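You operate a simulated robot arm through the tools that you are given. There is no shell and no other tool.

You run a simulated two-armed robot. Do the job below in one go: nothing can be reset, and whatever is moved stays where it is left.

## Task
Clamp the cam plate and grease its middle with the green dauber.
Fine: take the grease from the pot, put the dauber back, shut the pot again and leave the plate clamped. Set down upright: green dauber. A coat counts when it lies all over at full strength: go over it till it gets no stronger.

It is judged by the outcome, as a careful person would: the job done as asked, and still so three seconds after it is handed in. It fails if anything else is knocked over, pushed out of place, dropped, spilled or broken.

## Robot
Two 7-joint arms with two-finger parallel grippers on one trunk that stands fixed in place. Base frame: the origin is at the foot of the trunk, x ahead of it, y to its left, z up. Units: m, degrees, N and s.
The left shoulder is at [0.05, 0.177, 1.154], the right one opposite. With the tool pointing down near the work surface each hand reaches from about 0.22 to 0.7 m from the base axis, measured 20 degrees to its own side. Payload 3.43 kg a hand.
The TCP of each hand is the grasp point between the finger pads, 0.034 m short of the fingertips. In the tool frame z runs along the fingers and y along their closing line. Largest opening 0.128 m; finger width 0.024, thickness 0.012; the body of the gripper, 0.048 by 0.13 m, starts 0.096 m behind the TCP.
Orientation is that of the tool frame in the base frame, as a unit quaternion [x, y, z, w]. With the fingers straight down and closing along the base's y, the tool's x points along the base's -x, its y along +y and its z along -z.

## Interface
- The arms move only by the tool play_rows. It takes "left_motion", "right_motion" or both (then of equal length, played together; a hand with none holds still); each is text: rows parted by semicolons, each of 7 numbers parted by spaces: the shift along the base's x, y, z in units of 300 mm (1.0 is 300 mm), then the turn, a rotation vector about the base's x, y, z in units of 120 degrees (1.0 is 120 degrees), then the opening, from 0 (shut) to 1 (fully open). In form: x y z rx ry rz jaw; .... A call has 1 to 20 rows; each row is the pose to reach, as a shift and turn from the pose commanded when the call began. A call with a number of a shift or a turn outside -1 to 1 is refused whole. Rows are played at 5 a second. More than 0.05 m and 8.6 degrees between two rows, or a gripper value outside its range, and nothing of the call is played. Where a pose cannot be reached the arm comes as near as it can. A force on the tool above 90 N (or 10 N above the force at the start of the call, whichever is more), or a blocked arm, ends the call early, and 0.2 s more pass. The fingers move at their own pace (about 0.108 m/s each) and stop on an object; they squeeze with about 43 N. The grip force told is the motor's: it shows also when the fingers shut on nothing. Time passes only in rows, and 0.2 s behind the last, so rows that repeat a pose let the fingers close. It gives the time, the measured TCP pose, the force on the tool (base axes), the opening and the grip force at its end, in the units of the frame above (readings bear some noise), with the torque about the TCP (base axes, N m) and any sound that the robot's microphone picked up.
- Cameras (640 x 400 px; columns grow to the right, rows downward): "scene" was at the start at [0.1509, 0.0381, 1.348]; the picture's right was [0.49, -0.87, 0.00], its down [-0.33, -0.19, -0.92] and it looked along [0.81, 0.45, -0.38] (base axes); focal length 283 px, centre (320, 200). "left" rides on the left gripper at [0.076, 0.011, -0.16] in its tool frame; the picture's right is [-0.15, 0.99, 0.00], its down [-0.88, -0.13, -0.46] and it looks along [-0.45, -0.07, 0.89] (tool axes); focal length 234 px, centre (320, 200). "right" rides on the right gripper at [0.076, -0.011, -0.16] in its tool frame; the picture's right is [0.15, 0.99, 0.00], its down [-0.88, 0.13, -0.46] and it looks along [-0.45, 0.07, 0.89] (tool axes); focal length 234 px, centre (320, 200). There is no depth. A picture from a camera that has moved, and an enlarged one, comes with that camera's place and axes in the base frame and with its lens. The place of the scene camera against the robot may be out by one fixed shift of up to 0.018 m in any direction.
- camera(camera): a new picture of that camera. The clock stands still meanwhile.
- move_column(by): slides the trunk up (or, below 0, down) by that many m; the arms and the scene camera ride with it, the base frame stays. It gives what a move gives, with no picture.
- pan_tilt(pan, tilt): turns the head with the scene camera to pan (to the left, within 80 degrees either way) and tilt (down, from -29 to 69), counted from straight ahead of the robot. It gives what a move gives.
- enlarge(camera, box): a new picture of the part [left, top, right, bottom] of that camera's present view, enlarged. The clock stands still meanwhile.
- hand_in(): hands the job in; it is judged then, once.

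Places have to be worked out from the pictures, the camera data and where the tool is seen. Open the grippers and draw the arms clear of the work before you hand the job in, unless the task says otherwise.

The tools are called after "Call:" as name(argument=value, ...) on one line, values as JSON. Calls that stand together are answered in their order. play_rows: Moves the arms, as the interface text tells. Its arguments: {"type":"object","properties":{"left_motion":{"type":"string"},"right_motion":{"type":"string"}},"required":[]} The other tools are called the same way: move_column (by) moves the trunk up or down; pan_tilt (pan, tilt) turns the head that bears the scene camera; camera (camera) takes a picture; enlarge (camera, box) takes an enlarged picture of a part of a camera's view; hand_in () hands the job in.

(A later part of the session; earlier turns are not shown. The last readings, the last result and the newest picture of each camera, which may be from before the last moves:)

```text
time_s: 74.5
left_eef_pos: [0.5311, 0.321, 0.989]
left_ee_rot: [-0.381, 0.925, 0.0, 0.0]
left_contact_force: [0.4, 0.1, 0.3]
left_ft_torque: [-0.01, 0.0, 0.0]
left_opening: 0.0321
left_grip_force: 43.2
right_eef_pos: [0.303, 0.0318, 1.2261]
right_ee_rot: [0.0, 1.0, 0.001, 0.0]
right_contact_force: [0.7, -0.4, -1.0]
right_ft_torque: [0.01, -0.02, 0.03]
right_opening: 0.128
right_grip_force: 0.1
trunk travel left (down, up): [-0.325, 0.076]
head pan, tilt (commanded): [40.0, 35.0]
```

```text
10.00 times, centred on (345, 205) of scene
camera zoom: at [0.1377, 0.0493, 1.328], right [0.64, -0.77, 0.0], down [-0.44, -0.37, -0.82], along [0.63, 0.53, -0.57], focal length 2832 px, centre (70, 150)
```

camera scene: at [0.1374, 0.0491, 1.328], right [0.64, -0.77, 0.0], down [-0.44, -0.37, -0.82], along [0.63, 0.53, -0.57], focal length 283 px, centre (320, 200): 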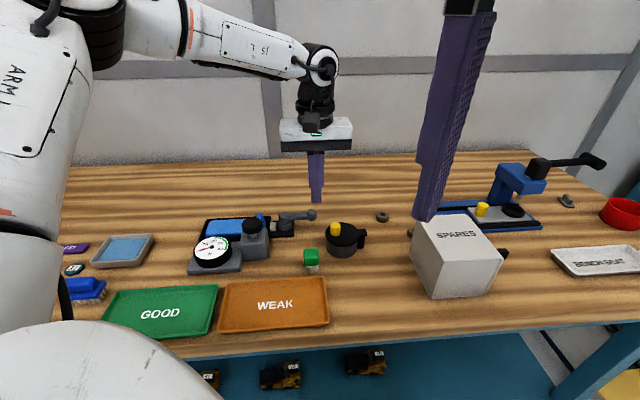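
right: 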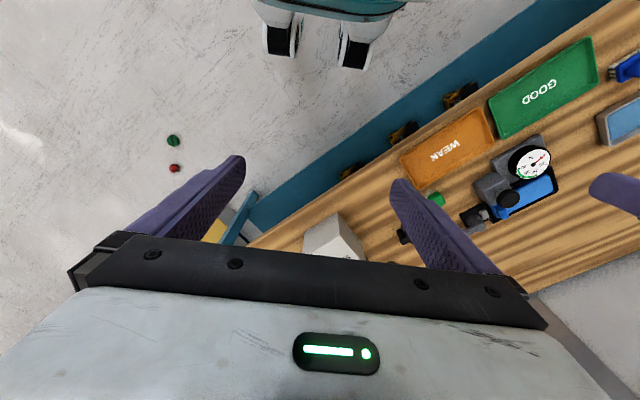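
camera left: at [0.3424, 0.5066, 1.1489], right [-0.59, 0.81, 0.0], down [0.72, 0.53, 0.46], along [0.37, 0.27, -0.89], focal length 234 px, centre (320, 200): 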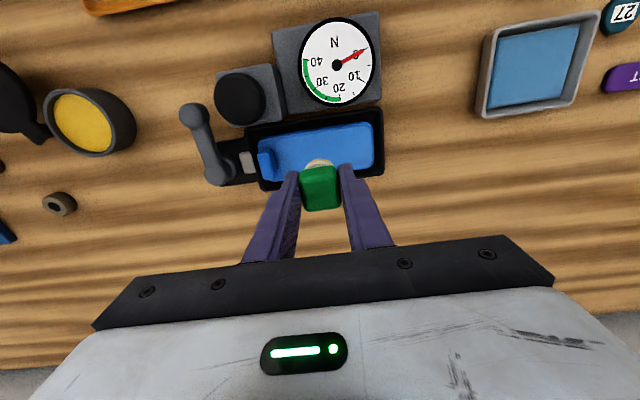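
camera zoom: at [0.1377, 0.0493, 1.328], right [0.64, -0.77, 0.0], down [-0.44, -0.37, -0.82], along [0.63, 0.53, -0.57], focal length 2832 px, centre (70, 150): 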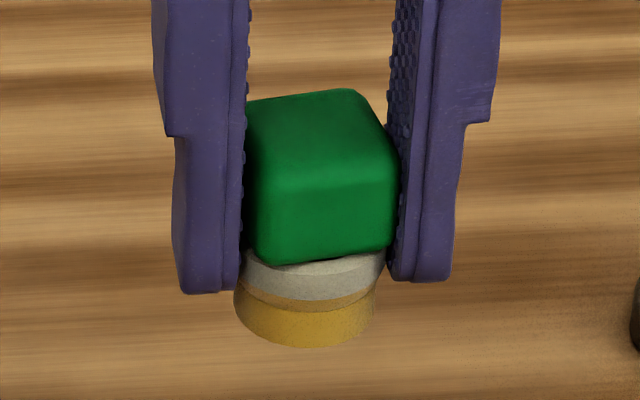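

The felt is loaded again. I take it back to the plate's middle and lower to just above the coat.

Call:
play_rows(left_motion="-0.06 0.11 0.02 0 0 0 0; -0.12 0.22 0.03 0 0 0 0; -0.185 0.33 0.03 0 0 0 0; -0.25 0.44 0.03 0 0 0 0; -0.31 0.55 0.03 0 0 0 0; -0.375 0.67 0.02 0 0 0 0; -0.437 0.785 0 0 0 0 0; -0.437 0.785 -0.1 0 0 0 0; -0.437 0.785 -0.2 0 0 0 0; -0.437 0.785 -0.228 0 0 0 0; -0.437 0.785 -0.234 0 0 0 0; -0.437 0.785 -0.234 0 0 0 0")

Call:
enlarge(camera="left", box=[240, 100, 400, 220])

```text
time_s: 77.1
left_eef_pos: [0.4013, 0.5583, 0.9192]
left_ee_rot: [-0.38, 0.925, 0.001, 0.001]
left_contact_force: [0.3, -0.3, -0.7]
left_ft_torque: [0.01, 0.01, 0.0]
left_opening: 0.032
left_grip_force: 43.3
right_eef_pos: [0.303, 0.0302, 1.2264]
right_ee_rot: [0.001, 1.0, 0.001, 0.0]
right_contact_force: [0.1, -0.2, 0.1]
right_ft_torque: [0.0, 0.03, 0.0]
right_opening: 0.128
right_grip_force: 0.1
trunk travel left (down, up): [-0.325, 0.076]
head pan, tilt (commanded): [40.0, 35.0]
```

```text
3.33 times, centred on (320, 160) of left
camera zoom: at [0.3392, 0.5117, 1.0781], right [-0.59, 0.81, 0.0], down [0.72, 0.53, 0.46], along [0.37, 0.27, -0.89], focal length 781 px, centre (320, 333)
```

zoom: 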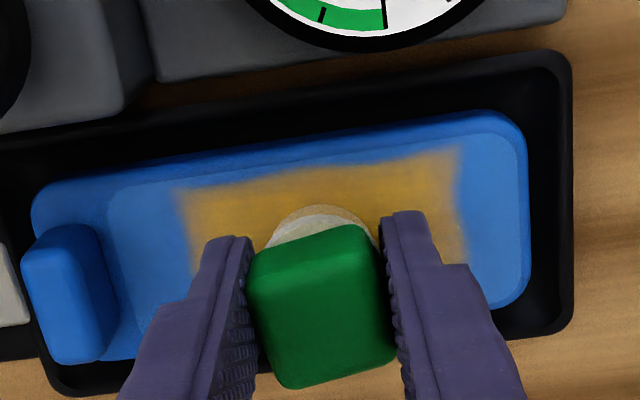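

Centred and about 2 mm above contact. I lower and wipe over the whole middle again, a little wider this time.

Call:
play_rows(left_motion="0 0 -0.006 0 0 0 0; 0 0 -0.0105 0 0 0 0; 0.0448 -0.0024 -0.0105 0 0 0 0; 0.0683 -0.0259 -0.0105 0 0 0 0; 0.0731 -0.0495 -0.0105 0 0 0 0; 0.0495 -0.0731 -0.0105 0 0 0 0; 0.0212 -0.0636 -0.0105 0 0 0 0; -0.0024 -0.0401 -0.0105 0 0 0 0; -0.0259 -0.0165 -0.0105 0 0 0 0; -0.0495 0.0071 -0.0105 0 0 0 0; -0.0731 0.0306 -0.0105 0 0 0 0; -0.0613 0.0613 -0.0105 0 0 0 0; -0.0306 0.0731 -0.0105 0 0 0 0; -0.0071 0.0495 -0.0105 0 0 0 0; 0.0165 0.0259 -0.0105 0 0 0 0; 0.0236 -0.0141 -0.0105 0 0 0 0; 0.0471 -0.0471 -0.0105 0 0 0 0; 0.0236 -0.0236 -0.0105 0 0 0 0; 0 0 -0.0105 0 0 0 0; -0.0283 0.0283 -0.0105 0 0 0 0")

Call:
enlarge(camera="scene", box=[190, 190, 290, 255])

```text
time_s: 81.3
left_eef_pos: [0.3942, 0.5658, 0.9175]
left_ee_rot: [-0.381, 0.925, 0.0, 0.001]
left_contact_force: [-0.2, -0.3, -0.8]
left_ft_torque: [-0.01, -0.01, 0.02]
left_opening: 0.0322
left_grip_force: 43.1
right_eef_pos: [0.3025, 0.031, 1.226]
right_ee_rot: [0.0, 1.0, 0.001, 0.0]
right_contact_force: [-0.5, 0.1, -0.1]
right_ft_torque: [0.01, -0.03, 0.01]
right_opening: 0.1279
right_grip_force: 0.0
trunk travel left (down, up): [-0.325, 0.076]
head pan, tilt (commanded): [40.0, 35.0]
```

```text
6.15 times, centred on (240, 222) of scene
camera zoom: at [0.1375, 0.0494, 1.328], right [0.64, -0.77, 0.0], down [-0.44, -0.37, -0.82], along [0.63, 0.53, -0.57], focal length 1742 px, centre (812, 62)
```

zoom: 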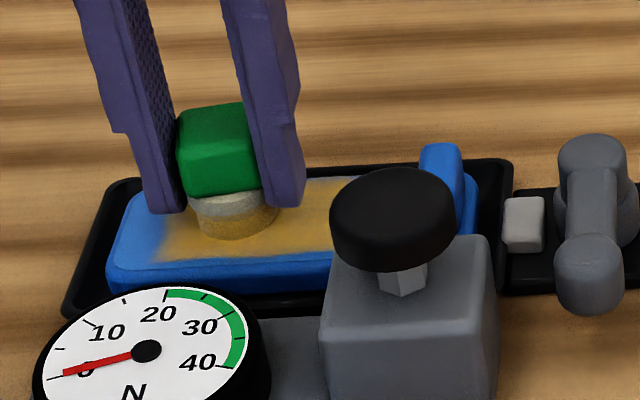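

The force reads zero here, so part of this pass may have been out of contact. I lower by 1.5 mm steps and read.

Call:
play_rows(left_motion="0.014 -0.014 -0.003 0 0 0 0; 0.0283 -0.0283 -0.005 0 0 0 0; 0.0283 -0.0283 -0.005 0 0 0 0")

```text
time_s: 82.1
left_eef_pos: [0.4009, 0.558, 0.9151]
left_ee_rot: [-0.381, 0.925, 0.001, 0.002]
left_contact_force: [-1.2, 1.5, 5.2]
left_ft_torque: [0.06, 0.06, 0.01]
left_opening: 0.032
left_grip_force: 42.7
right_eef_pos: [0.3027, 0.03, 1.2272]
right_ee_rot: [0.0, 1.0, 0.001, 0.001]
right_contact_force: [-1.0, -0.8, -0.3]
right_ft_torque: [-0.02, 0.01, -0.04]
right_opening: 0.1278
right_grip_force: 0.0
trunk travel left (down, up): [-0.325, 0.076]
head pan, tilt (commanded): [40.0, 35.0]
```

5 N of contact now. I wipe the whole middle again at this height.

Call:
play_rows(left_motion="0.0448 -0.0024 -0.001 0 0 0 0; 0.0683 -0.0259 -0.001 0 0 0 0; 0.0731 -0.0495 -0.001 0 0 0 0; 0.0495 -0.0731 -0.001 0 0 0 0; 0.0212 -0.0636 -0.001 0 0 0 0; -0.0024 -0.0401 -0.001 0 0 0 0; -0.0259 -0.0165 -0.001 0 0 0 0; -0.0495 0.0071 -0.001 0 0 0 0; -0.0731 0.0306 -0.001 0 0 0 0; -0.0613 0.0613 -0.001 0 0 0 0; -0.0306 0.0731 -0.001 0 0 0 0; -0.0071 0.0495 -0.001 0 0 0 0; 0.0165 0.0259 -0.001 0 0 0 0; 0.0236 -0.0141 -0.001 0 0 0 0; 0.0471 -0.0471 -0.001 0 0 0 0; 0.0236 -0.0236 -0.001 0 0 0 0; 0 0 -0.001 0 0 0 0; -0.0283 0.0283 -0.001 0 0 0 0; -0.052 0.052 -0.001 0 0 0 0")

Call:
enlarge(camera="scene", box=[190, 190, 290, 255])

```text
time_s: 86.1
left_eef_pos: [0.3882, 0.5732, 0.9146]
left_ee_rot: [-0.379, 0.925, -0.001, 0.003]
left_contact_force: [4.6, -4.9, 19.7]
left_ft_torque: [-0.2, -0.2, -0.04]
left_opening: 0.0319
left_grip_force: 42.9
right_eef_pos: [0.3027, 0.0292, 1.2273]
right_ee_rot: [0.0, 1.0, 0.002, 0.001]
right_contact_force: [0.0, -0.4, -0.4]
right_ft_torque: [-0.04, -0.01, 0.02]
right_opening: 0.1283
right_grip_force: 0.1
trunk travel left (down, up): [-0.325, 0.076]
head pan, tilt (commanded): [40.0, 35.0]
```

```text
6.15 times, centred on (240, 222) of scene
camera zoom: at [0.1367, 0.0468, 1.3283], right [0.64, -0.77, 0.0], down [-0.44, -0.37, -0.82], along [0.63, 0.53, -0.57], focal length 1742 px, centre (812, 62)
```

zoom: 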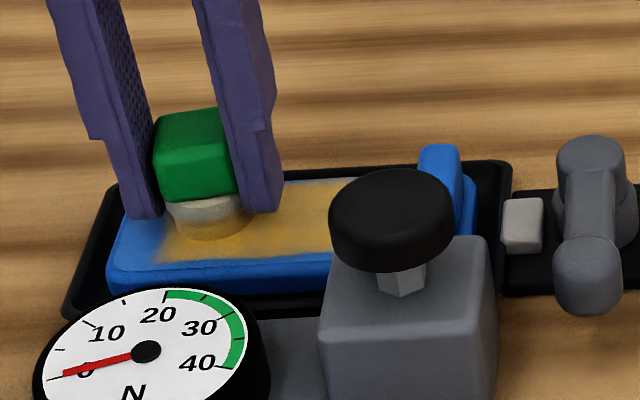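

That pass was in firm contact. I lift off and inspect the coat again.

Call:
play_rows(left_motion="0 0 0.02 0 0 0 0; 0.02 -0.02 0.1 0 0 0 0; 0.05 -0.05 0.2 0 0 0 0; 0.11 0 0.26 0 0 0 0; 0.15 0.05 0.26 0 0 0 0; 0.15 0.05 0.26 0 0 0 0")

Call:
enlarge(camera="left", box=[240, 60, 400, 180])

Call:
enlarge(camera="left", box=[265, 75, 385, 150])

Call:
enlarge(camera="scene", box=[190, 175, 290, 255])

```text
time_s: 87.5
left_eef_pos: [0.432, 0.5884, 0.9934]
left_ee_rot: [-0.381, 0.925, 0.0, 0.001]
left_contact_force: [0.8, 0.1, 0.3]
left_ft_torque: [0.01, 0.01, -0.02]
left_opening: 0.0319
left_grip_force: 43.5
right_eef_pos: [0.3033, 0.0303, 1.2266]
right_ee_rot: [0.0, 1.0, 0.001, 0.001]
right_contact_force: [-0.4, -0.2, -0.1]
right_ft_torque: [-0.02, -0.04, 0.02]
right_opening: 0.128
right_grip_force: 0.1
trunk travel left (down, up): [-0.325, 0.076]
head pan, tilt (commanded): [40.0, 35.0]
```

```text
3.33 times, centred on (320, 120) of left
camera zoom: at [0.3698, 0.5422, 1.1529], right [-0.59, 0.81, 0.0], down [0.72, 0.53, 0.46], along [0.37, 0.27, -0.89], focal length 781 px, centre (320, 467)
```

zoom: 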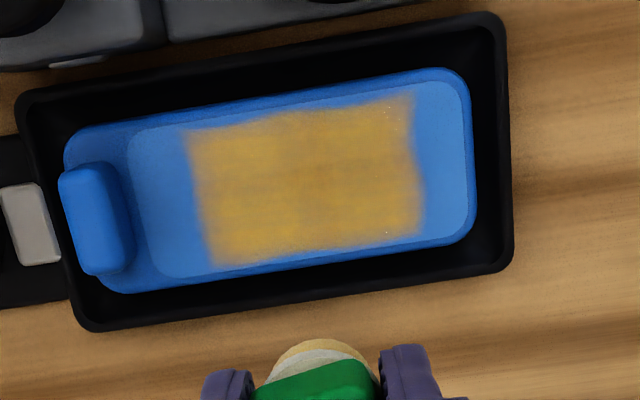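

```text
5.33 times, centred on (325, 112) of left
camera zoom: at [0.3698, 0.5422, 1.1529], right [-0.59, 0.81, 0.0], down [0.72, 0.53, 0.46], along [0.37, 0.27, -0.89], focal length 1249 px, centre (293, 667)
```

zoom: 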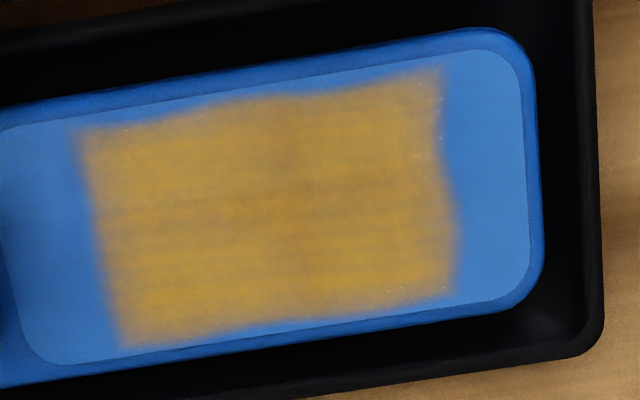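

```text
5.00 times, centred on (240, 215) of scene
camera zoom: at [0.1375, 0.0492, 1.328], right [0.64, -0.77, 0.0], down [-0.44, -0.37, -0.82], along [0.63, 0.53, -0.57], focal length 1416 px, centre (720, 125)
```

zoom: 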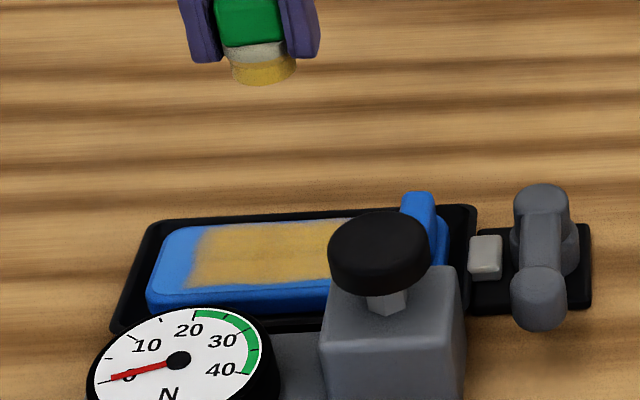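

The coat looks the same as before this pass, and the felt kept its grease, so it's at full strength all over the middle. I now carry the dauber back to above its home spot at (0.440, 0.3367).

Call:
play_rows(left_motion="0.005 -0.14 0.01 0 0 0 0; 0.01 -0.28 0.01 0 0 0 0; 0.015 -0.42 0.01 0 0 0 0; 0.02 -0.56 0.01 0 0 0 0; 0.025 -0.7 0 0 0 0 0; 0.027 -0.839 -0.02 0 0 0 0; 0.027 -0.839 -0.12 0 0 0 0; 0.027 -0.839 -0.22 0 0 0 0; 0.027 -0.839 -0.22 0 0 0 0")

Call:
camera(camera="left")

Call:
enlarge(camera="scene", box=[260, 190, 380, 280])

```text
time_s: 89.5
left_eef_pos: [0.4392, 0.3396, 0.925]
left_ee_rot: [-0.381, 0.924, 0.0, 0.0]
left_contact_force: [0.1, -0.6, -0.3]
left_ft_torque: [0.01, -0.01, 0.01]
left_opening: 0.032
left_grip_force: 43.4
right_eef_pos: [0.3035, 0.0311, 1.2263]
right_ee_rot: [0.0, 1.0, 0.001, 0.0]
right_contact_force: [0.1, 0.1, 0.1]
right_ft_torque: [0.01, -0.03, 0.0]
right_opening: 0.1281
right_grip_force: 0.1
trunk travel left (down, up): [-0.325, 0.076]
head pan, tilt (commanded): [40.0, 35.0]
```

```text
taken
camera left: at [0.3768, 0.2935, 1.0858], right [-0.59, 0.81, 0.0], down [0.72, 0.53, 0.46], along [0.37, 0.27, -0.89], focal length 234 px, centre (320, 200)
```

left: 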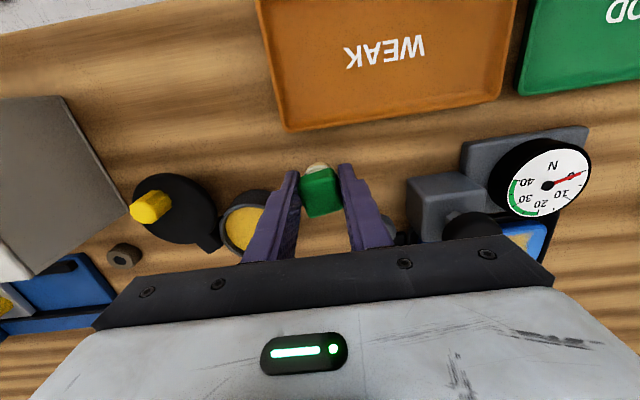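

```text
4.44 times, centred on (320, 235) of scene
camera zoom: at [0.1375, 0.0492, 1.328], right [0.64, -0.77, 0.0], down [-0.44, -0.37, -0.82], along [0.63, 0.53, -0.57], focal length 1258 px, centre (320, 44)
```

zoom: 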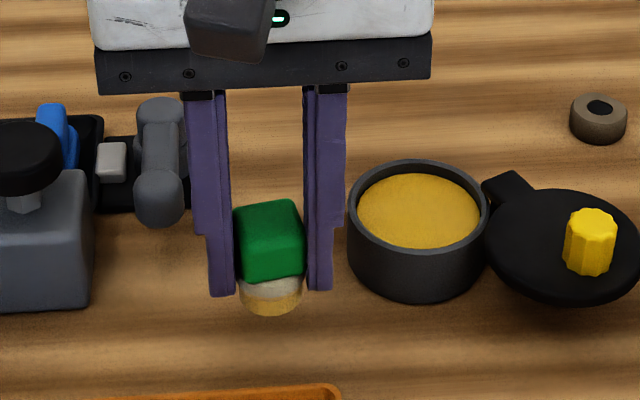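

Over home within 3 mm. I correct that and lower to just above the expected touch height.

Call:
play_rows(left_motion="0.002 -0.01 -0.04 0 0 0 0; 0.002 -0.01 -0.08 0 0 0 0; 0.002 -0.01 -0.1 0 0 0 0; 0.002 -0.01 -0.1 0 0 0 0")

Call:
enlarge(camera="scene", box=[280, 220, 340, 280])

```text
time_s: 90.5
left_eef_pos: [0.4405, 0.3352, 0.8956]
left_ee_rot: [-0.381, 0.925, 0.0, 0.001]
left_contact_force: [0.5, 0.7, -0.1]
left_ft_torque: [-0.01, -0.02, 0.0]
left_opening: 0.0324
left_grip_force: 43.4
right_eef_pos: [0.3029, 0.0306, 1.2276]
right_ee_rot: [0.0, 1.0, 0.001, 0.001]
right_contact_force: [-0.1, -0.7, -1.0]
right_ft_torque: [0.05, -0.03, 0.0]
right_opening: 0.128
right_grip_force: 0.1
trunk travel left (down, up): [-0.325, 0.076]
head pan, tilt (commanded): [40.0, 35.0]
```

```text
6.67 times, centred on (310, 250) of scene
camera zoom: at [0.1376, 0.0492, 1.328], right [0.64, -0.77, 0.0], down [-0.44, -0.37, -0.82], along [0.63, 0.53, -0.57], focal length 1888 px, centre (387, -133)
```

zoom: 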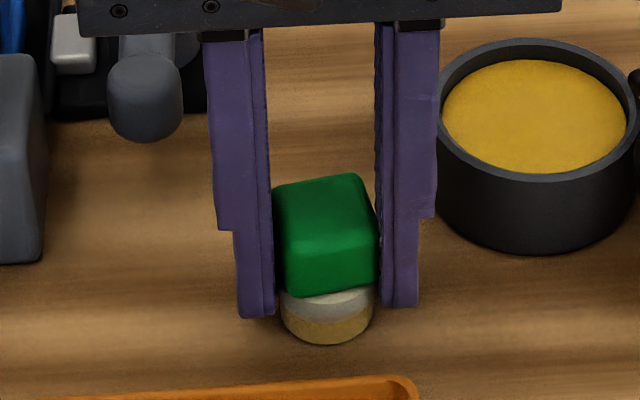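

No touch yet, as expected since the dauber slid up a few millimetres in the grip. I lower 3 mm more and read.

Call:
play_rows(left_motion="0 0 -0.005 0 0 0 0; 0 0 -0.01 0 0 0 0; 0 0 -0.01 0 0 0 0")

```text
time_s: 91.3
left_eef_pos: [0.4392, 0.335, 0.8939]
left_ee_rot: [-0.38, 0.925, 0.0, 0.002]
left_contact_force: [-0.5, 2.3, 6.5]
left_ft_torque: [0.13, 0.0, -0.02]
left_opening: 0.0322
left_grip_force: 42.8
right_eef_pos: [0.3028, 0.0319, 1.2267]
right_ee_rot: [0.001, 1.0, 0.0, 0.001]
right_contact_force: [-0.3, 0.5, 0.3]
right_ft_torque: [0.01, 0.01, 0.0]
right_opening: 0.128
right_grip_force: 0.0
trunk travel left (down, up): [-0.325, 0.076]
head pan, tilt (commanded): [40.0, 35.0]
```

It touches at 6.5 N. I ease up by about a millimetre and open the fingers to let it stand.

Call:
play_rows(left_motion="0 0 0.003 0 0 0 0; 0 0 0.003 0 0 0 0.28; 0 0 0.003 0 0 0 0.36; 0 0 0.003 0 0 0 0.43; 0 0 0.003 0 0 0 0.43; 0 0 0.003 0 0 0 0.43")

Call:
enlarge(camera="scene", box=[280, 220, 340, 280])

Call:
enlarge(camera="left", box=[250, 110, 390, 230])

```text
time_s: 92.7
left_eef_pos: [0.4392, 0.3343, 0.8949]
left_ee_rot: [-0.381, 0.925, 0.0, 0.0]
left_contact_force: [-0.7, 0.2, -1.3]
left_ft_torque: [-0.01, 0.02, 0.02]
left_opening: 0.0552
left_grip_force: 0.0
right_eef_pos: [0.304, 0.03, 1.2263]
right_ee_rot: [0.001, 1.0, 0.001, 0.0]
right_contact_force: [-0.5, 0.1, -0.5]
right_ft_torque: [0.01, -0.01, 0.01]
right_opening: 0.1278
right_grip_force: 0.0
trunk travel left (down, up): [-0.325, 0.076]
head pan, tilt (commanded): [40.0, 35.0]
```

```text
6.67 times, centred on (310, 250) of scene
camera zoom: at [0.1376, 0.0492, 1.328], right [0.64, -0.77, 0.0], down [-0.44, -0.37, -0.82], along [0.63, 0.53, -0.57], focal length 1888 px, centre (387, -133)
```

zoom: 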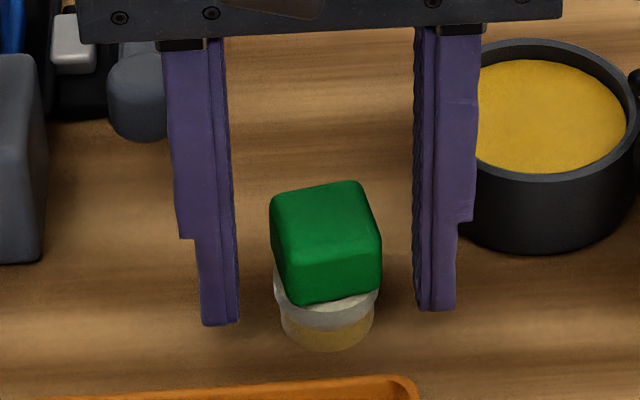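

```text
3.33 times, centred on (320, 170) of left
camera zoom: at [0.3776, 0.2889, 1.054], right [-0.59, 0.81, 0.0], down [0.72, 0.53, 0.46], along [0.37, 0.27, -0.89], focal length 781 px, centre (320, 300)
```

zoom: 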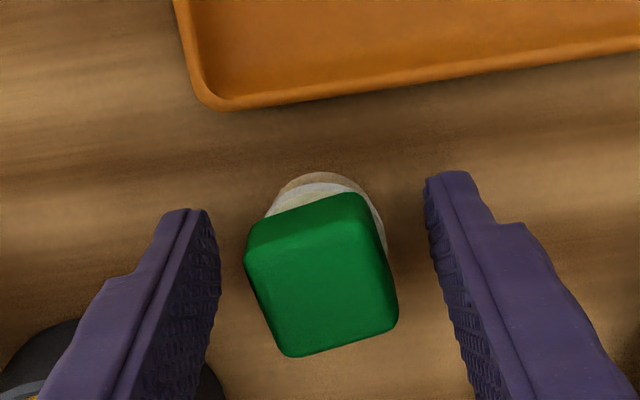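

The dauber stands free between the open fingers. I rise straight up and check it from both cameras.

Call:
play_rows(left_motion="0 0 0.05 0 0 0 0.43; 0 0 0.15 0 0 0 0.43; 0 0 0.25 0 0 0 0.43; 0 0 0.35 0 0 0 0.43; 0 0 0.35 0 0 0 0.43")

Call:
enlarge(camera="scene", box=[280, 220, 340, 280])

Call:
enlarge(camera="left", box=[250, 70, 390, 190])

```text
time_s: 93.9
left_eef_pos: [0.4367, 0.3353, 0.9993]
left_ee_rot: [-0.38, 0.925, 0.001, 0.0]
left_contact_force: [-0.7, 0.4, 0.1]
left_ft_torque: [0.0, -0.02, -0.02]
left_opening: 0.055
left_grip_force: 0.2
right_eef_pos: [0.3028, 0.0313, 1.2262]
right_ee_rot: [0.0, 1.0, 0.001, 0.0]
right_contact_force: [-0.2, -0.3, 0.4]
right_ft_torque: [0.01, 0.03, 0.0]
right_opening: 0.1277
right_grip_force: 0.0
trunk travel left (down, up): [-0.325, 0.076]
head pan, tilt (commanded): [40.0, 35.0]
```

```text
6.67 times, centred on (310, 250) of scene
camera zoom: at [0.1377, 0.0493, 1.328], right [0.64, -0.77, 0.0], down [-0.44, -0.37, -0.82], along [0.63, 0.53, -0.57], focal length 1888 px, centre (387, -133)
```

zoom: 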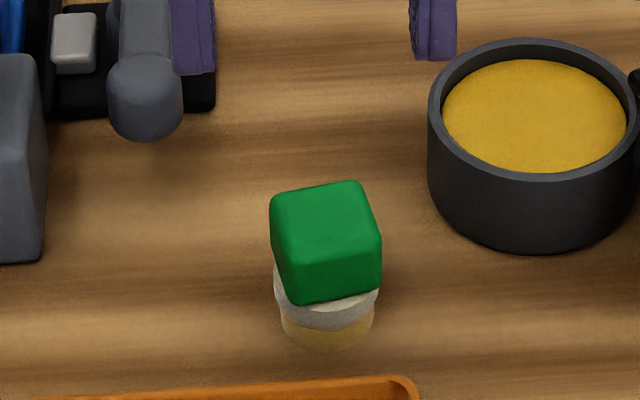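

```text
3.33 times, centred on (320, 130) of left
camera zoom: at [0.3751, 0.2893, 1.1584], right [-0.59, 0.81, 0.0], down [0.72, 0.53, 0.46], along [0.37, 0.27, -0.89], focal length 781 px, centre (320, 433)
```

zoom: 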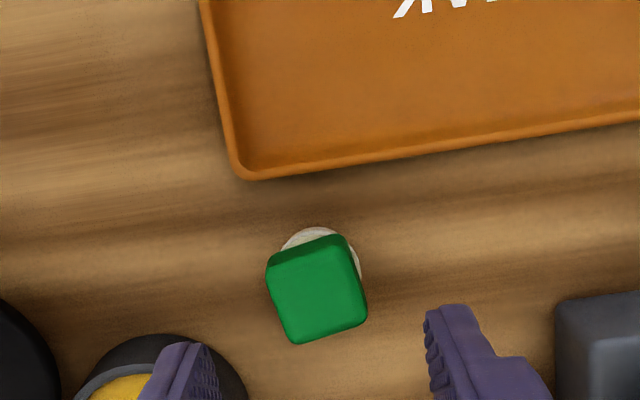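

The dauber stands upright on its old spot. Next I shut the pot: closed fingers go to the far side of the lid's knob (now near (0.544, 0.235)), between it and the SPARES box with room to spare.

Call:
play_rows(left_motion="0.08 -0.06 0.02 0 0 0 0.2; 0.18 -0.14 0.02 0 0 0 0; 0.28 -0.22 0.02 0 0 0 0; 0.38 -0.3 0.02 0 0 0 0; 0.48 -0.372 0.01 0 0 0 0; 0.48 -0.372 0 0 0 0 0")

Call:
camera(camera="left")

Call:
enlarge(camera="scene", box=[300, 170, 460, 280])

```text
time_s: 95.3
left_eef_pos: [0.5582, 0.2422, 1.0038]
left_ee_rot: [-0.381, 0.924, 0.0, 0.0]
left_contact_force: [-0.9, 0.4, -0.4]
left_ft_torque: [0.0, 0.02, 0.0]
left_opening: 0.0
left_grip_force: 32.8
left hand out of reach, approached as far as the arm can: row 5, 6
right_eef_pos: [0.3025, 0.0315, 1.226]
right_ee_rot: [0.0, 1.0, 0.001, 0.0]
right_contact_force: [-0.6, 0.5, 0.2]
right_ft_torque: [0.03, 0.03, -0.04]
right_opening: 0.1281
right_grip_force: 0.0
trunk travel left (down, up): [-0.325, 0.076]
head pan, tilt (commanded): [40.0, 35.0]
```

```text
taken
camera left: at [0.4958, 0.1952, 1.1635], right [-0.59, 0.81, 0.0], down [0.72, 0.53, 0.46], along [0.37, 0.27, -0.89], focal length 234 px, centre (320, 200)
```

left: 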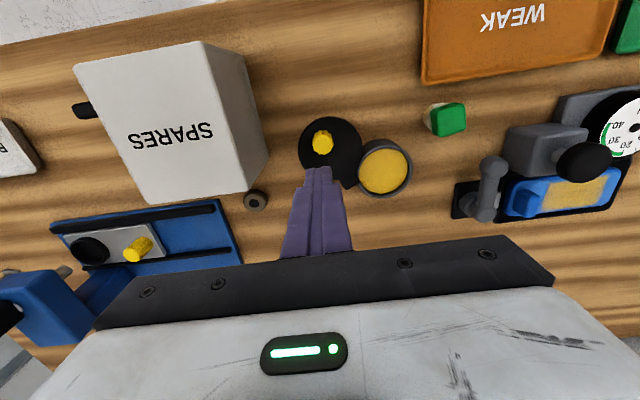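

```text
3.64 times, centred on (380, 225) of scene
camera zoom: at [0.138, 0.0492, 1.3279], right [0.64, -0.77, 0.0], down [-0.44, -0.37, -0.82], along [0.63, 0.53, -0.57], focal length 1030 px, centre (102, 109)
```

zoom: 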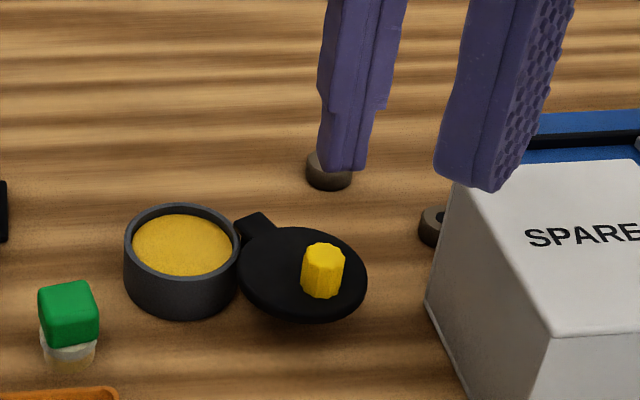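

That spot was beyond reach with the hand at 45 degrees, and the arm stopped short at (0.558, 0.242). I turn the hand back by 30 degrees, which suits this place better, and move on to the target.

Call:
play_rows(left_motion="0 0 0 0 0 -0.0625 0; 0 0 0 0 0 -0.125 0; 0 0 0 0 0 -0.1875 0; 0.02 -0.02 0 0 0 -0.25 0; 0.05 -0.04 0 0 0 -0.25 0; 0.083 -0.06 0 0 0 -0.25 0; 0.083 -0.06 0 0 0 -0.25 0")

Call:
camera(camera="left")

Call:
enlarge(camera="scene", box=[300, 170, 460, 280])

```text
time_s: 96.9
left_eef_pos: [0.5576, 0.2384, 1.0042]
left_ee_rot: [-0.127, 0.992, -0.001, 0.002]
left_contact_force: [-0.8, 0.2, -0.5]
left_ft_torque: [0.01, 0.0, -0.01]
left_opening: 0.0
left_grip_force: 32.9
left hand out of reach, approached as far as the arm can: row 4, 5, 6, 7
right_eef_pos: [0.3029, 0.0314, 1.2255]
right_ee_rot: [-0.001, 1.0, 0.0, 0.0]
right_contact_force: [0.2, 0.3, -0.6]
right_ft_torque: [-0.03, 0.0, 0.02]
right_opening: 0.1282
right_grip_force: 0.0
trunk travel left (down, up): [-0.325, 0.076]
head pan, tilt (commanded): [40.0, 35.0]
```

```text
taken
camera left: at [0.4802, 0.231, 1.1634], right [-0.11, 0.99, 0.0], down [0.88, 0.1, 0.46], along [0.46, 0.05, -0.89], focal length 234 px, centre (320, 200)
```

left: 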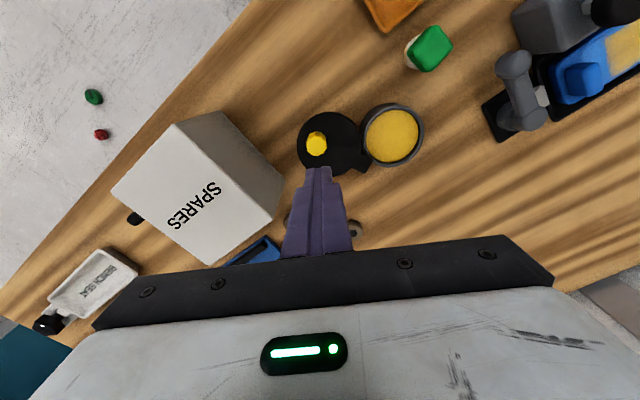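

```text
3.64 times, centred on (380, 225) of scene
camera zoom: at [0.1376, 0.0492, 1.328], right [0.64, -0.77, 0.0], down [-0.44, -0.37, -0.82], along [0.63, 0.53, -0.57], focal length 1030 px, centre (102, 109)
```

zoom: 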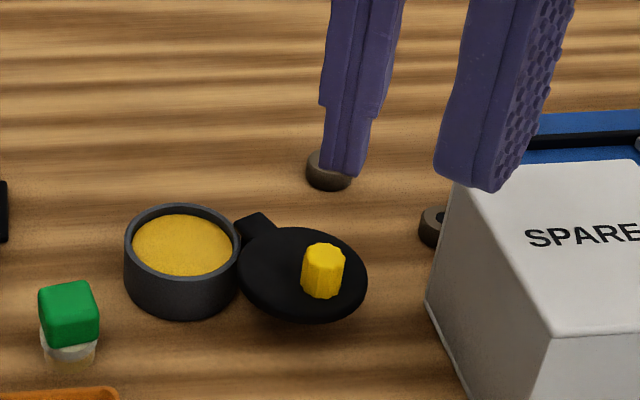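

Still short there at this height; reach is longer lower down. I go to the far side of the knob, descend to working height, and then come round to its right.

Call:
play_rows(left_motion="0.01 0.06 -0.03 0 0 0 0; 0.02 0.1 -0.1 0 0 0 0; 0.02 0.1 -0.18 0 0 0 0; 0.02 0.1 -0.222 0 0 0 0; 0.02 0.1 -0.222 0 0 0 0")

Call:
camera(camera="left")

Call:
enlarge(camera="scene", box=[300, 170, 460, 280])

```text
time_s: 98.1
left_eef_pos: [0.5646, 0.273, 0.9367]
left_ee_rot: [-0.128, 0.992, 0.0, 0.002]
left_contact_force: [-0.5, 0.7, -0.1]
left_ft_torque: [0.02, 0.02, 0.0]
left_opening: 0.0
left_grip_force: 32.6
right_eef_pos: [0.3046, 0.031, 1.2265]
right_ee_rot: [0.0, 1.0, 0.001, 0.0]
right_contact_force: [0.0, -0.9, 0.0]
right_ft_torque: [0.0, -0.01, -0.02]
right_opening: 0.128
right_grip_force: 0.1
trunk travel left (down, up): [-0.325, 0.076]
head pan, tilt (commanded): [40.0, 35.0]
```

```text
taken
camera left: at [0.4865, 0.2645, 1.0951], right [-0.11, 0.99, 0.0], down [0.88, 0.1, 0.46], along [0.46, 0.05, -0.89], focal length 234 px, centre (320, 200)
```

left: 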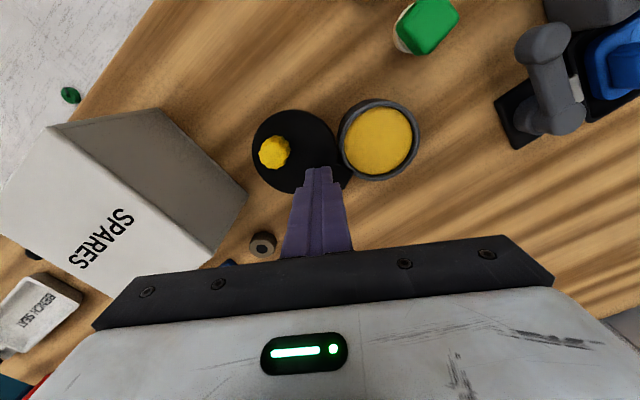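

```text
3.64 times, centred on (380, 225) of scene
camera zoom: at [0.1376, 0.0492, 1.328], right [0.64, -0.77, 0.0], down [-0.44, -0.37, -0.82], along [0.63, 0.53, -0.57], focal length 1030 px, centre (102, 109)
```

zoom: 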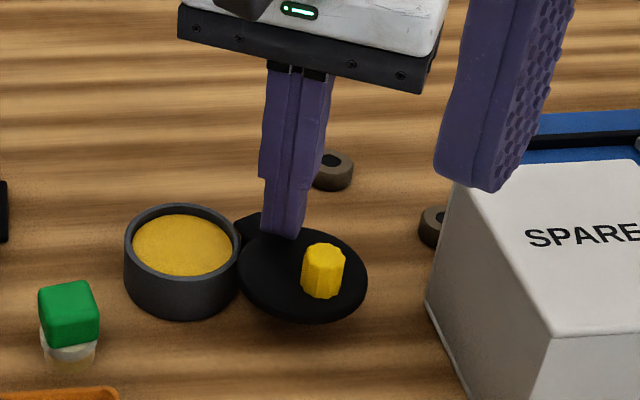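

Now at working height on the far side of the knob, which sits near (0.540, 0.235). I come round to its right side.

Call:
play_rows(left_motion="0.03 -0.03 0 0 0 0 0; 0.061 -0.06 0 0 0 0 0; 0.062 -0.11 0 0 0 0 0; 0.062 -0.165 0 0 0 0 0; 0.062 -0.165 0 0 0 0 0")

Call:
camera(camera="left")

Call:
enlarge(camera="scene", box=[300, 170, 460, 280])

```text
time_s: 99.3
left_eef_pos: [0.5544, 0.2557, 0.9441]
left_ee_rot: [-0.131, 0.991, 0.006, 0.007]
left_contact_force: [13.7, 41.9, 1.8]
left_ft_torque: [1.17, -0.41, -0.11]
left_opening: 0.0
left_grip_force: 32.6
left hand out of reach, approached as far as the arm can: row 1, 2, 3, 4, 5
right_eef_pos: [0.3051, 0.0339, 1.2252]
right_ee_rot: [0.0, 1.0, -0.001, -0.001]
right_contact_force: [-1.3, -1.1, 0.2]
right_ft_torque: [0.02, 0.04, 0.01]
right_opening: 0.128
right_grip_force: 0.0
trunk travel left (down, up): [-0.325, 0.076]
head pan, tilt (commanded): [40.0, 35.0]
```

```text
taken
camera left: at [0.4766, 0.2439, 1.1033], right [-0.12, 0.99, 0.01], down [0.88, 0.1, 0.47], along [0.46, 0.07, -0.88], focal length 234 px, centre (320, 200)
```

left: 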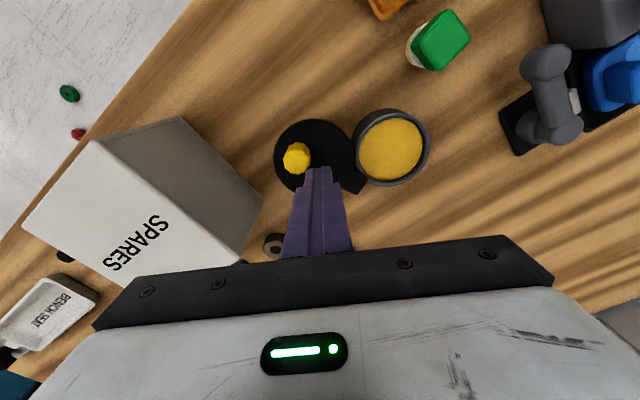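

```text
3.64 times, centred on (380, 225) of scene
camera zoom: at [0.1389, 0.0535, 1.3276], right [0.64, -0.77, 0.0], down [-0.44, -0.37, -0.82], along [0.63, 0.52, -0.58], focal length 1030 px, centre (102, 109)
```

zoom: 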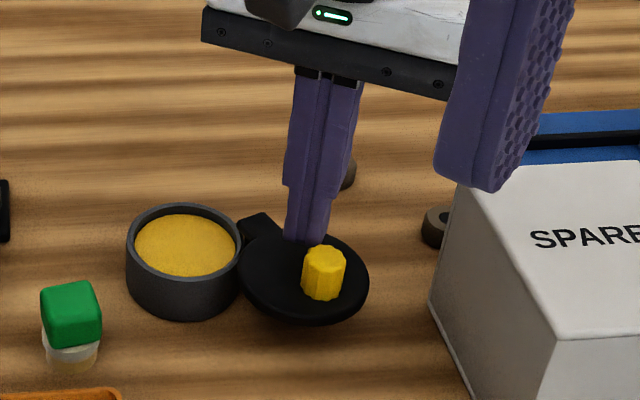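

The arm cannot get round to that side, and it leaned on the knob (44 N) without moving it. I back away at once and lift. Instead I will straddle the knob with the open fingers from above, which needs less reach.

Call:
play_rows(left_motion="0 0.05 0 0 0 0 0; 0 0.09 0.02 0 0 0 0; 0 0.09 0.1 0 0 0 0; 0 0.09 0.2 0 0 0 0; 0 0.09 0.25 0 0 0 0")

Call:
camera(camera="left")

Call:
enlarge(camera="scene", box=[280, 180, 440, 290])

```text
time_s: 100.5
left_eef_pos: [0.5474, 0.2697, 1.0196]
left_ee_rot: [-0.128, 0.992, 0.0, 0.001]
left_contact_force: [-0.7, -0.3, 0.7]
left_ft_torque: [0.01, -0.03, 0.0]
left_opening: 0.0
left_grip_force: 33.0
right_eef_pos: [0.3041, 0.0313, 1.2268]
right_ee_rot: [0.001, 1.0, 0.001, 0.0]
right_contact_force: [0.4, -0.5, 0.4]
right_ft_torque: [-0.03, 0.01, -0.02]
right_opening: 0.1283
right_grip_force: 0.0
trunk travel left (down, up): [-0.325, 0.076]
head pan, tilt (commanded): [40.0, 35.0]
```

```text
taken
camera left: at [0.4705, 0.2612, 1.1797], right [-0.11, 0.99, 0.0], down [0.88, 0.1, 0.46], along [0.45, 0.05, -0.89], focal length 234 px, centre (320, 200)
```

left: 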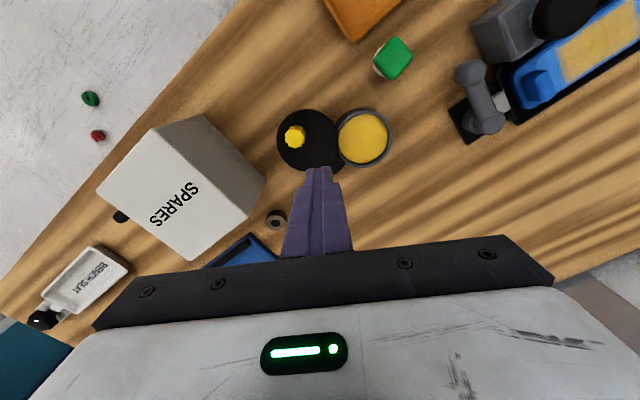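

```text
3.64 times, centred on (360, 235) of scene
camera zoom: at [0.1375, 0.0491, 1.328], right [0.64, -0.77, 0.0], down [-0.44, -0.37, -0.82], along [0.63, 0.53, -0.57], focal length 1030 px, centre (174, 73)
```

zoom: 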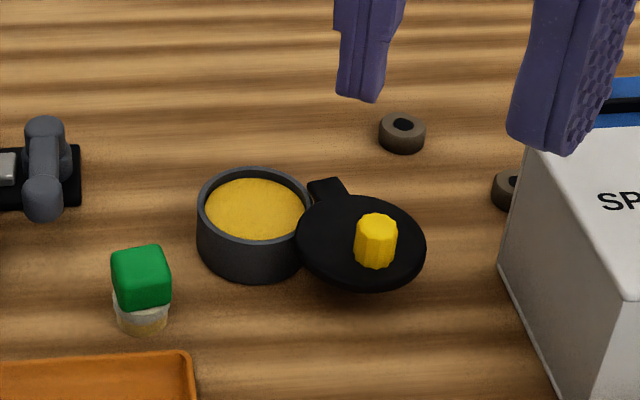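

Everything is still standing; the lid was nudged slightly toward closing, with the knob now near (0.529, 0.239). I turn back to 45 degrees, open to about 50 mm and hover over the knob.

Call:
play_rows(left_motion="-0.01 -0.02 0 0 0 0.0625 0.1; -0.025 -0.04 0 0 0 0.125 0.3; -0.04 -0.07 0 0 0 0.1875 0.4; -0.061 -0.102 -0.02 0 0 0.25 0.4; -0.061 -0.102 -0.06 0 0 0.252 0.4; -0.061 -0.102 -0.06 0 0 0.252 0.4")

Call:
camera(camera="left")

Call:
enlarge(camera="left", box=[240, 80, 400, 220])

```text
time_s: 101.9
left_eef_pos: [0.5319, 0.2396, 1.002]
left_ee_rot: [-0.383, 0.924, 0.001, 0.001]
left_contact_force: [0.2, 0.0, 0.1]
left_ft_torque: [-0.03, 0.02, 0.02]
left_opening: 0.0511
left_grip_force: 0.1
right_eef_pos: [0.3031, 0.0298, 1.2267]
right_ee_rot: [0.001, 1.0, 0.001, 0.0]
right_contact_force: [0.0, 0.2, -0.2]
right_ft_torque: [0.0, 0.0, -0.01]
right_opening: 0.1278
right_grip_force: 0.0
trunk travel left (down, up): [-0.325, 0.076]
head pan, tilt (commanded): [40.0, 35.0]
```

```text
taken
camera left: at [0.4703, 0.1936, 1.1625], right [-0.6, 0.8, 0.0], down [0.71, 0.53, 0.46], along [0.37, 0.27, -0.89], focal length 234 px, centre (320, 200)
```

left: 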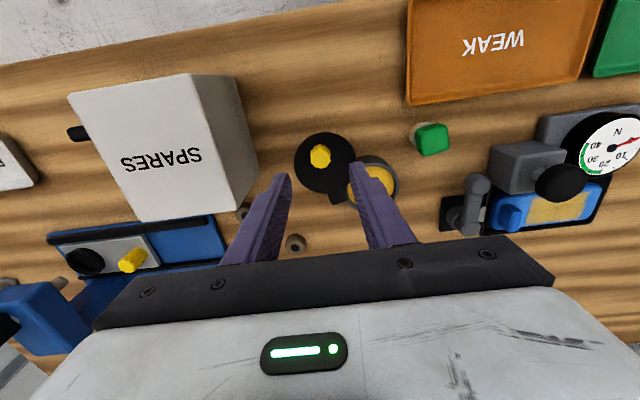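

```text
2.86 times, centred on (320, 150) of left
camera zoom: at [0.4703, 0.1936, 1.1625], right [-0.6, 0.8, 0.0], down [0.71, 0.53, 0.46], along [0.37, 0.27, -0.89], focal length 669 px, centre (320, 343)
```

zoom: 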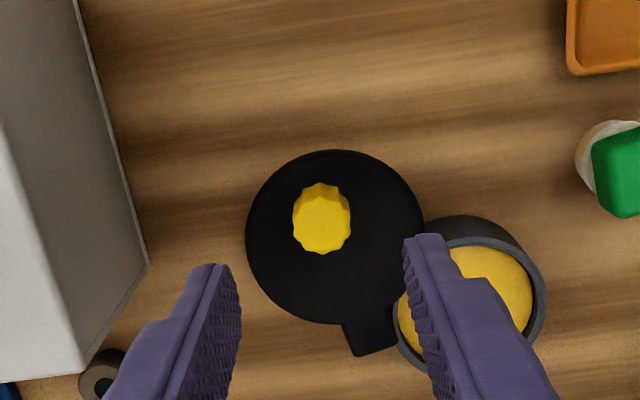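

The knob is centred between the fingers to within a millimetre or so. I lower the fingers either side of it, just above the lid, and narrow them to about 34 mm as a loose cage.

Call:
play_rows(left_motion="-0.006 -0.003 -0.08 0 0 0 0.4; -0.008 -0.004 -0.16 0 0 0 0.4; -0.008 -0.004 -0.215 0 0 0 0.4; -0.008 -0.004 -0.215 0 0 0 0.27; -0.008 -0.004 -0.215 0 0 0 0.27")

Call:
enlarge(camera="left", box=[240, 80, 400, 220])

Call:
enlarge(camera="scene", box=[280, 180, 440, 290])

```text
time_s: 103.1
left_eef_pos: [0.5293, 0.2372, 0.9376]
left_ee_rot: [-0.383, 0.924, 0.001, 0.001]
left_contact_force: [0.0, 0.2, 0.5]
left_ft_torque: [-0.03, -0.01, 0.01]
left_opening: 0.0348
left_grip_force: 0.1
right_eef_pos: [0.3018, 0.0309, 1.2263]
right_ee_rot: [-0.001, 1.0, 0.001, 0.0]
right_contact_force: [-0.5, 0.7, 0.4]
right_ft_torque: [-0.01, -0.02, -0.01]
right_opening: 0.1279
right_grip_force: 0.0
trunk travel left (down, up): [-0.325, 0.076]
head pan, tilt (commanded): [40.0, 35.0]
```

```text
2.86 times, centred on (320, 150) of left
camera zoom: at [0.4668, 0.1909, 1.0976], right [-0.6, 0.8, 0.0], down [0.71, 0.53, 0.46], along [0.37, 0.27, -0.89], focal length 669 px, centre (320, 343)
```

zoom: 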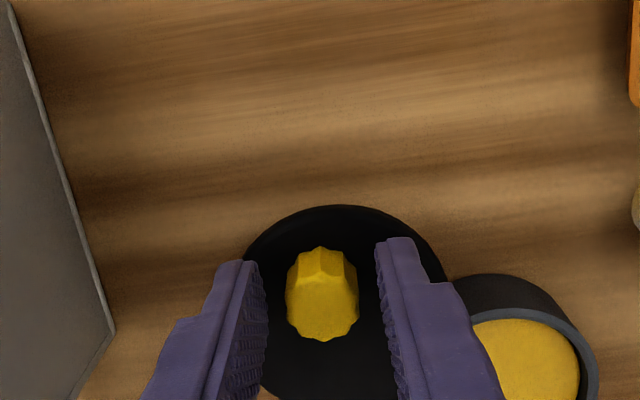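

```text
3.64 times, centred on (360, 235) of scene
camera zoom: at [0.1376, 0.0492, 1.328], right [0.64, -0.77, 0.0], down [-0.44, -0.37, -0.82], along [0.63, 0.53, -0.57], focal length 1030 px, centre (174, 73)
```

zoom: 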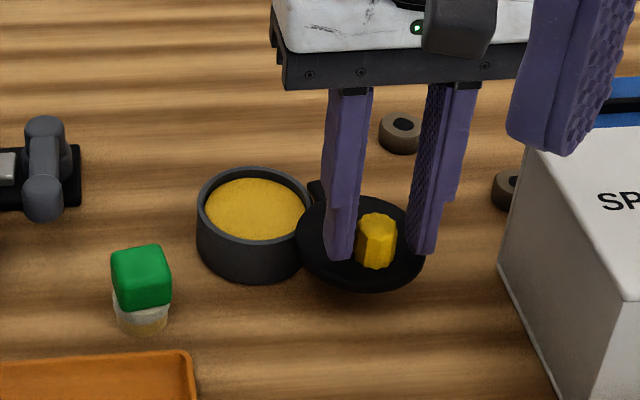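

The knob sits loosely caged between the fingers. I move along the arc so the right-hand finger sweeps the knob back toward the pot, to about half shut.

Call:
play_rows(left_motion="-0.018 0.018 0 0 0 0 0.27; -0.036 0.037 0 0 0 0 0.27; -0.06 0.061 0 0 0 0 0.27; -0.08 0.09 0 0 0 0 0.27; -0.095 0.121 0 0 0 0 0.27; -0.104 0.155 0 0 0 0 0.27; -0.107 0.182 0 0 0 0 0.27; -0.107 0.182 0 0 0 0 0.27")

Call:
enlarge(camera="left", box=[240, 80, 400, 220])

Call:
enlarge(camera="scene", box=[280, 180, 440, 290])

```text
time_s: 104.9
left_eef_pos: [0.4973, 0.2941, 0.9389]
left_ee_rot: [-0.382, 0.924, 0.0, 0.001]
left_contact_force: [0.6, -0.7, -1.2]
left_ft_torque: [0.01, -0.02, 0.03]
left_opening: 0.0348
left_grip_force: 0.0
right_eef_pos: [0.3029, 0.0305, 1.2271]
right_ee_rot: [0.0, 1.0, 0.001, 0.0]
right_contact_force: [0.0, 0.2, -0.4]
right_ft_torque: [0.02, -0.01, 0.03]
right_opening: 0.1279
right_grip_force: 0.0
trunk travel left (down, up): [-0.325, 0.076]
head pan, tilt (commanded): [40.0, 35.0]
```

```text
2.86 times, centred on (320, 150) of left
camera zoom: at [0.4348, 0.2473, 1.0979], right [-0.6, 0.8, 0.0], down [0.71, 0.53, 0.46], along [0.37, 0.27, -0.89], focal length 669 px, centre (320, 343)
```

zoom: 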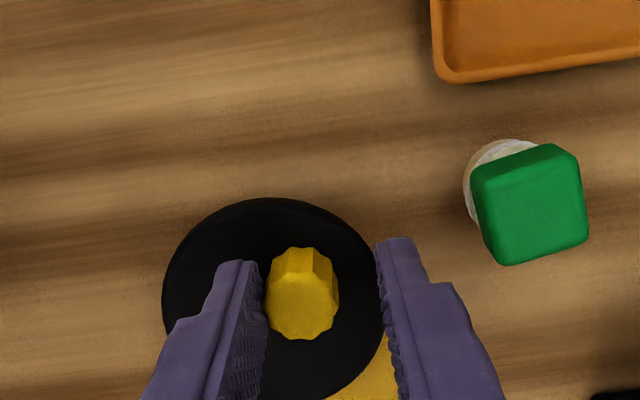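

```text
3.64 times, centred on (360, 235) of scene
camera zoom: at [0.1376, 0.0492, 1.328], right [0.64, -0.77, 0.0], down [-0.44, -0.37, -0.82], along [0.63, 0.53, -0.57], focal length 1030 px, centre (174, 73)
```

zoom: 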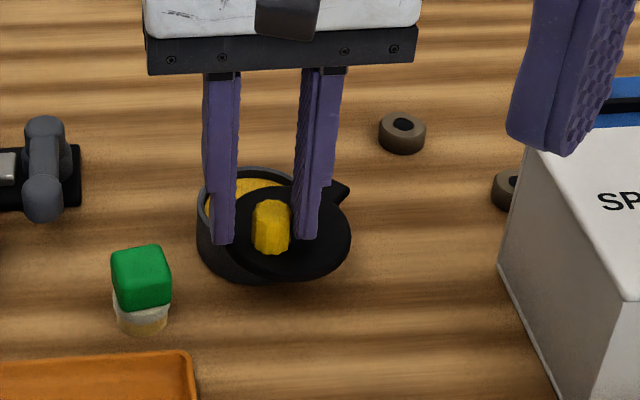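

The lid is about half shut (knob at (0.502, 0.291)). I lift off, close the fingers, and come down on the near side of the knob for the last push.

Call:
play_rows(left_motion="0 0 0.02 0 0 0 0.33; 0 0 0.1 0 0 0 0.33; 0 0 0.17 0 0 0 0.2; 0.016 -0.08 0.17 0 0 0 0; 0.016 -0.165 0.17 0 0 0 0; 0.016 -0.165 0.17 0 0 0 0; 0.016 -0.165 0.08 0 0 0 0; 0.016 -0.165 0 0 0 0 0; 0.016 -0.165 0 0 0 0 0")

Call:
camera(camera="left")

Call:
enlarge(camera="scene", box=[280, 180, 440, 290])

```text
time_s: 106.9
left_eef_pos: [0.5017, 0.245, 0.9364]
left_ee_rot: [-0.383, 0.924, 0.001, 0.001]
left_contact_force: [0.7, 0.4, -0.2]
left_ft_torque: [-0.02, -0.01, -0.01]
left_opening: 0.0001
left_grip_force: 33.3
right_eef_pos: [0.3031, 0.0315, 1.2266]
right_ee_rot: [0.0, 1.0, 0.001, 0.0]
right_contact_force: [-0.8, -0.6, 0.8]
right_ft_torque: [0.01, 0.0, 0.03]
right_opening: 0.128
right_grip_force: 0.0
trunk travel left (down, up): [-0.325, 0.076]
head pan, tilt (commanded): [40.0, 35.0]
```

```text
taken
camera left: at [0.4399, 0.1978, 1.096], right [-0.6, 0.8, 0.0], down [0.71, 0.53, 0.46], along [0.37, 0.27, -0.89], focal length 234 px, centre (320, 200)
```

left: 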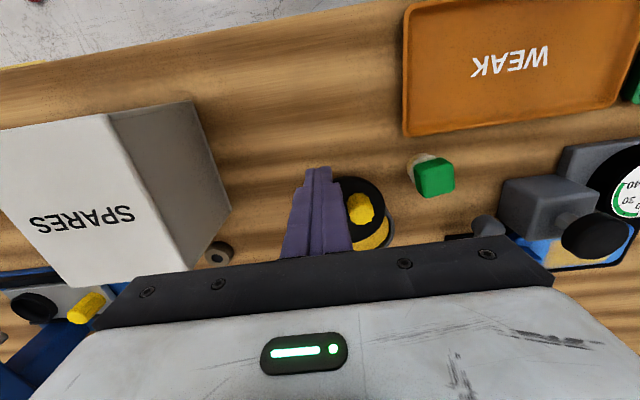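

```text
3.64 times, centred on (360, 235) of scene
camera zoom: at [0.1375, 0.0492, 1.328], right [0.64, -0.77, 0.0], down [-0.44, -0.37, -0.82], along [0.63, 0.53, -0.57], focal length 1030 px, centre (174, 73)
```

zoom: 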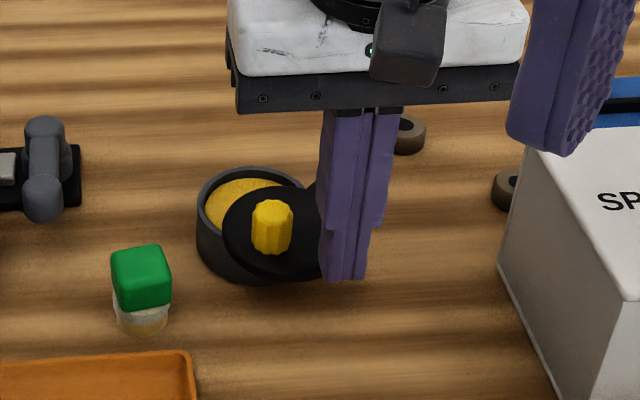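

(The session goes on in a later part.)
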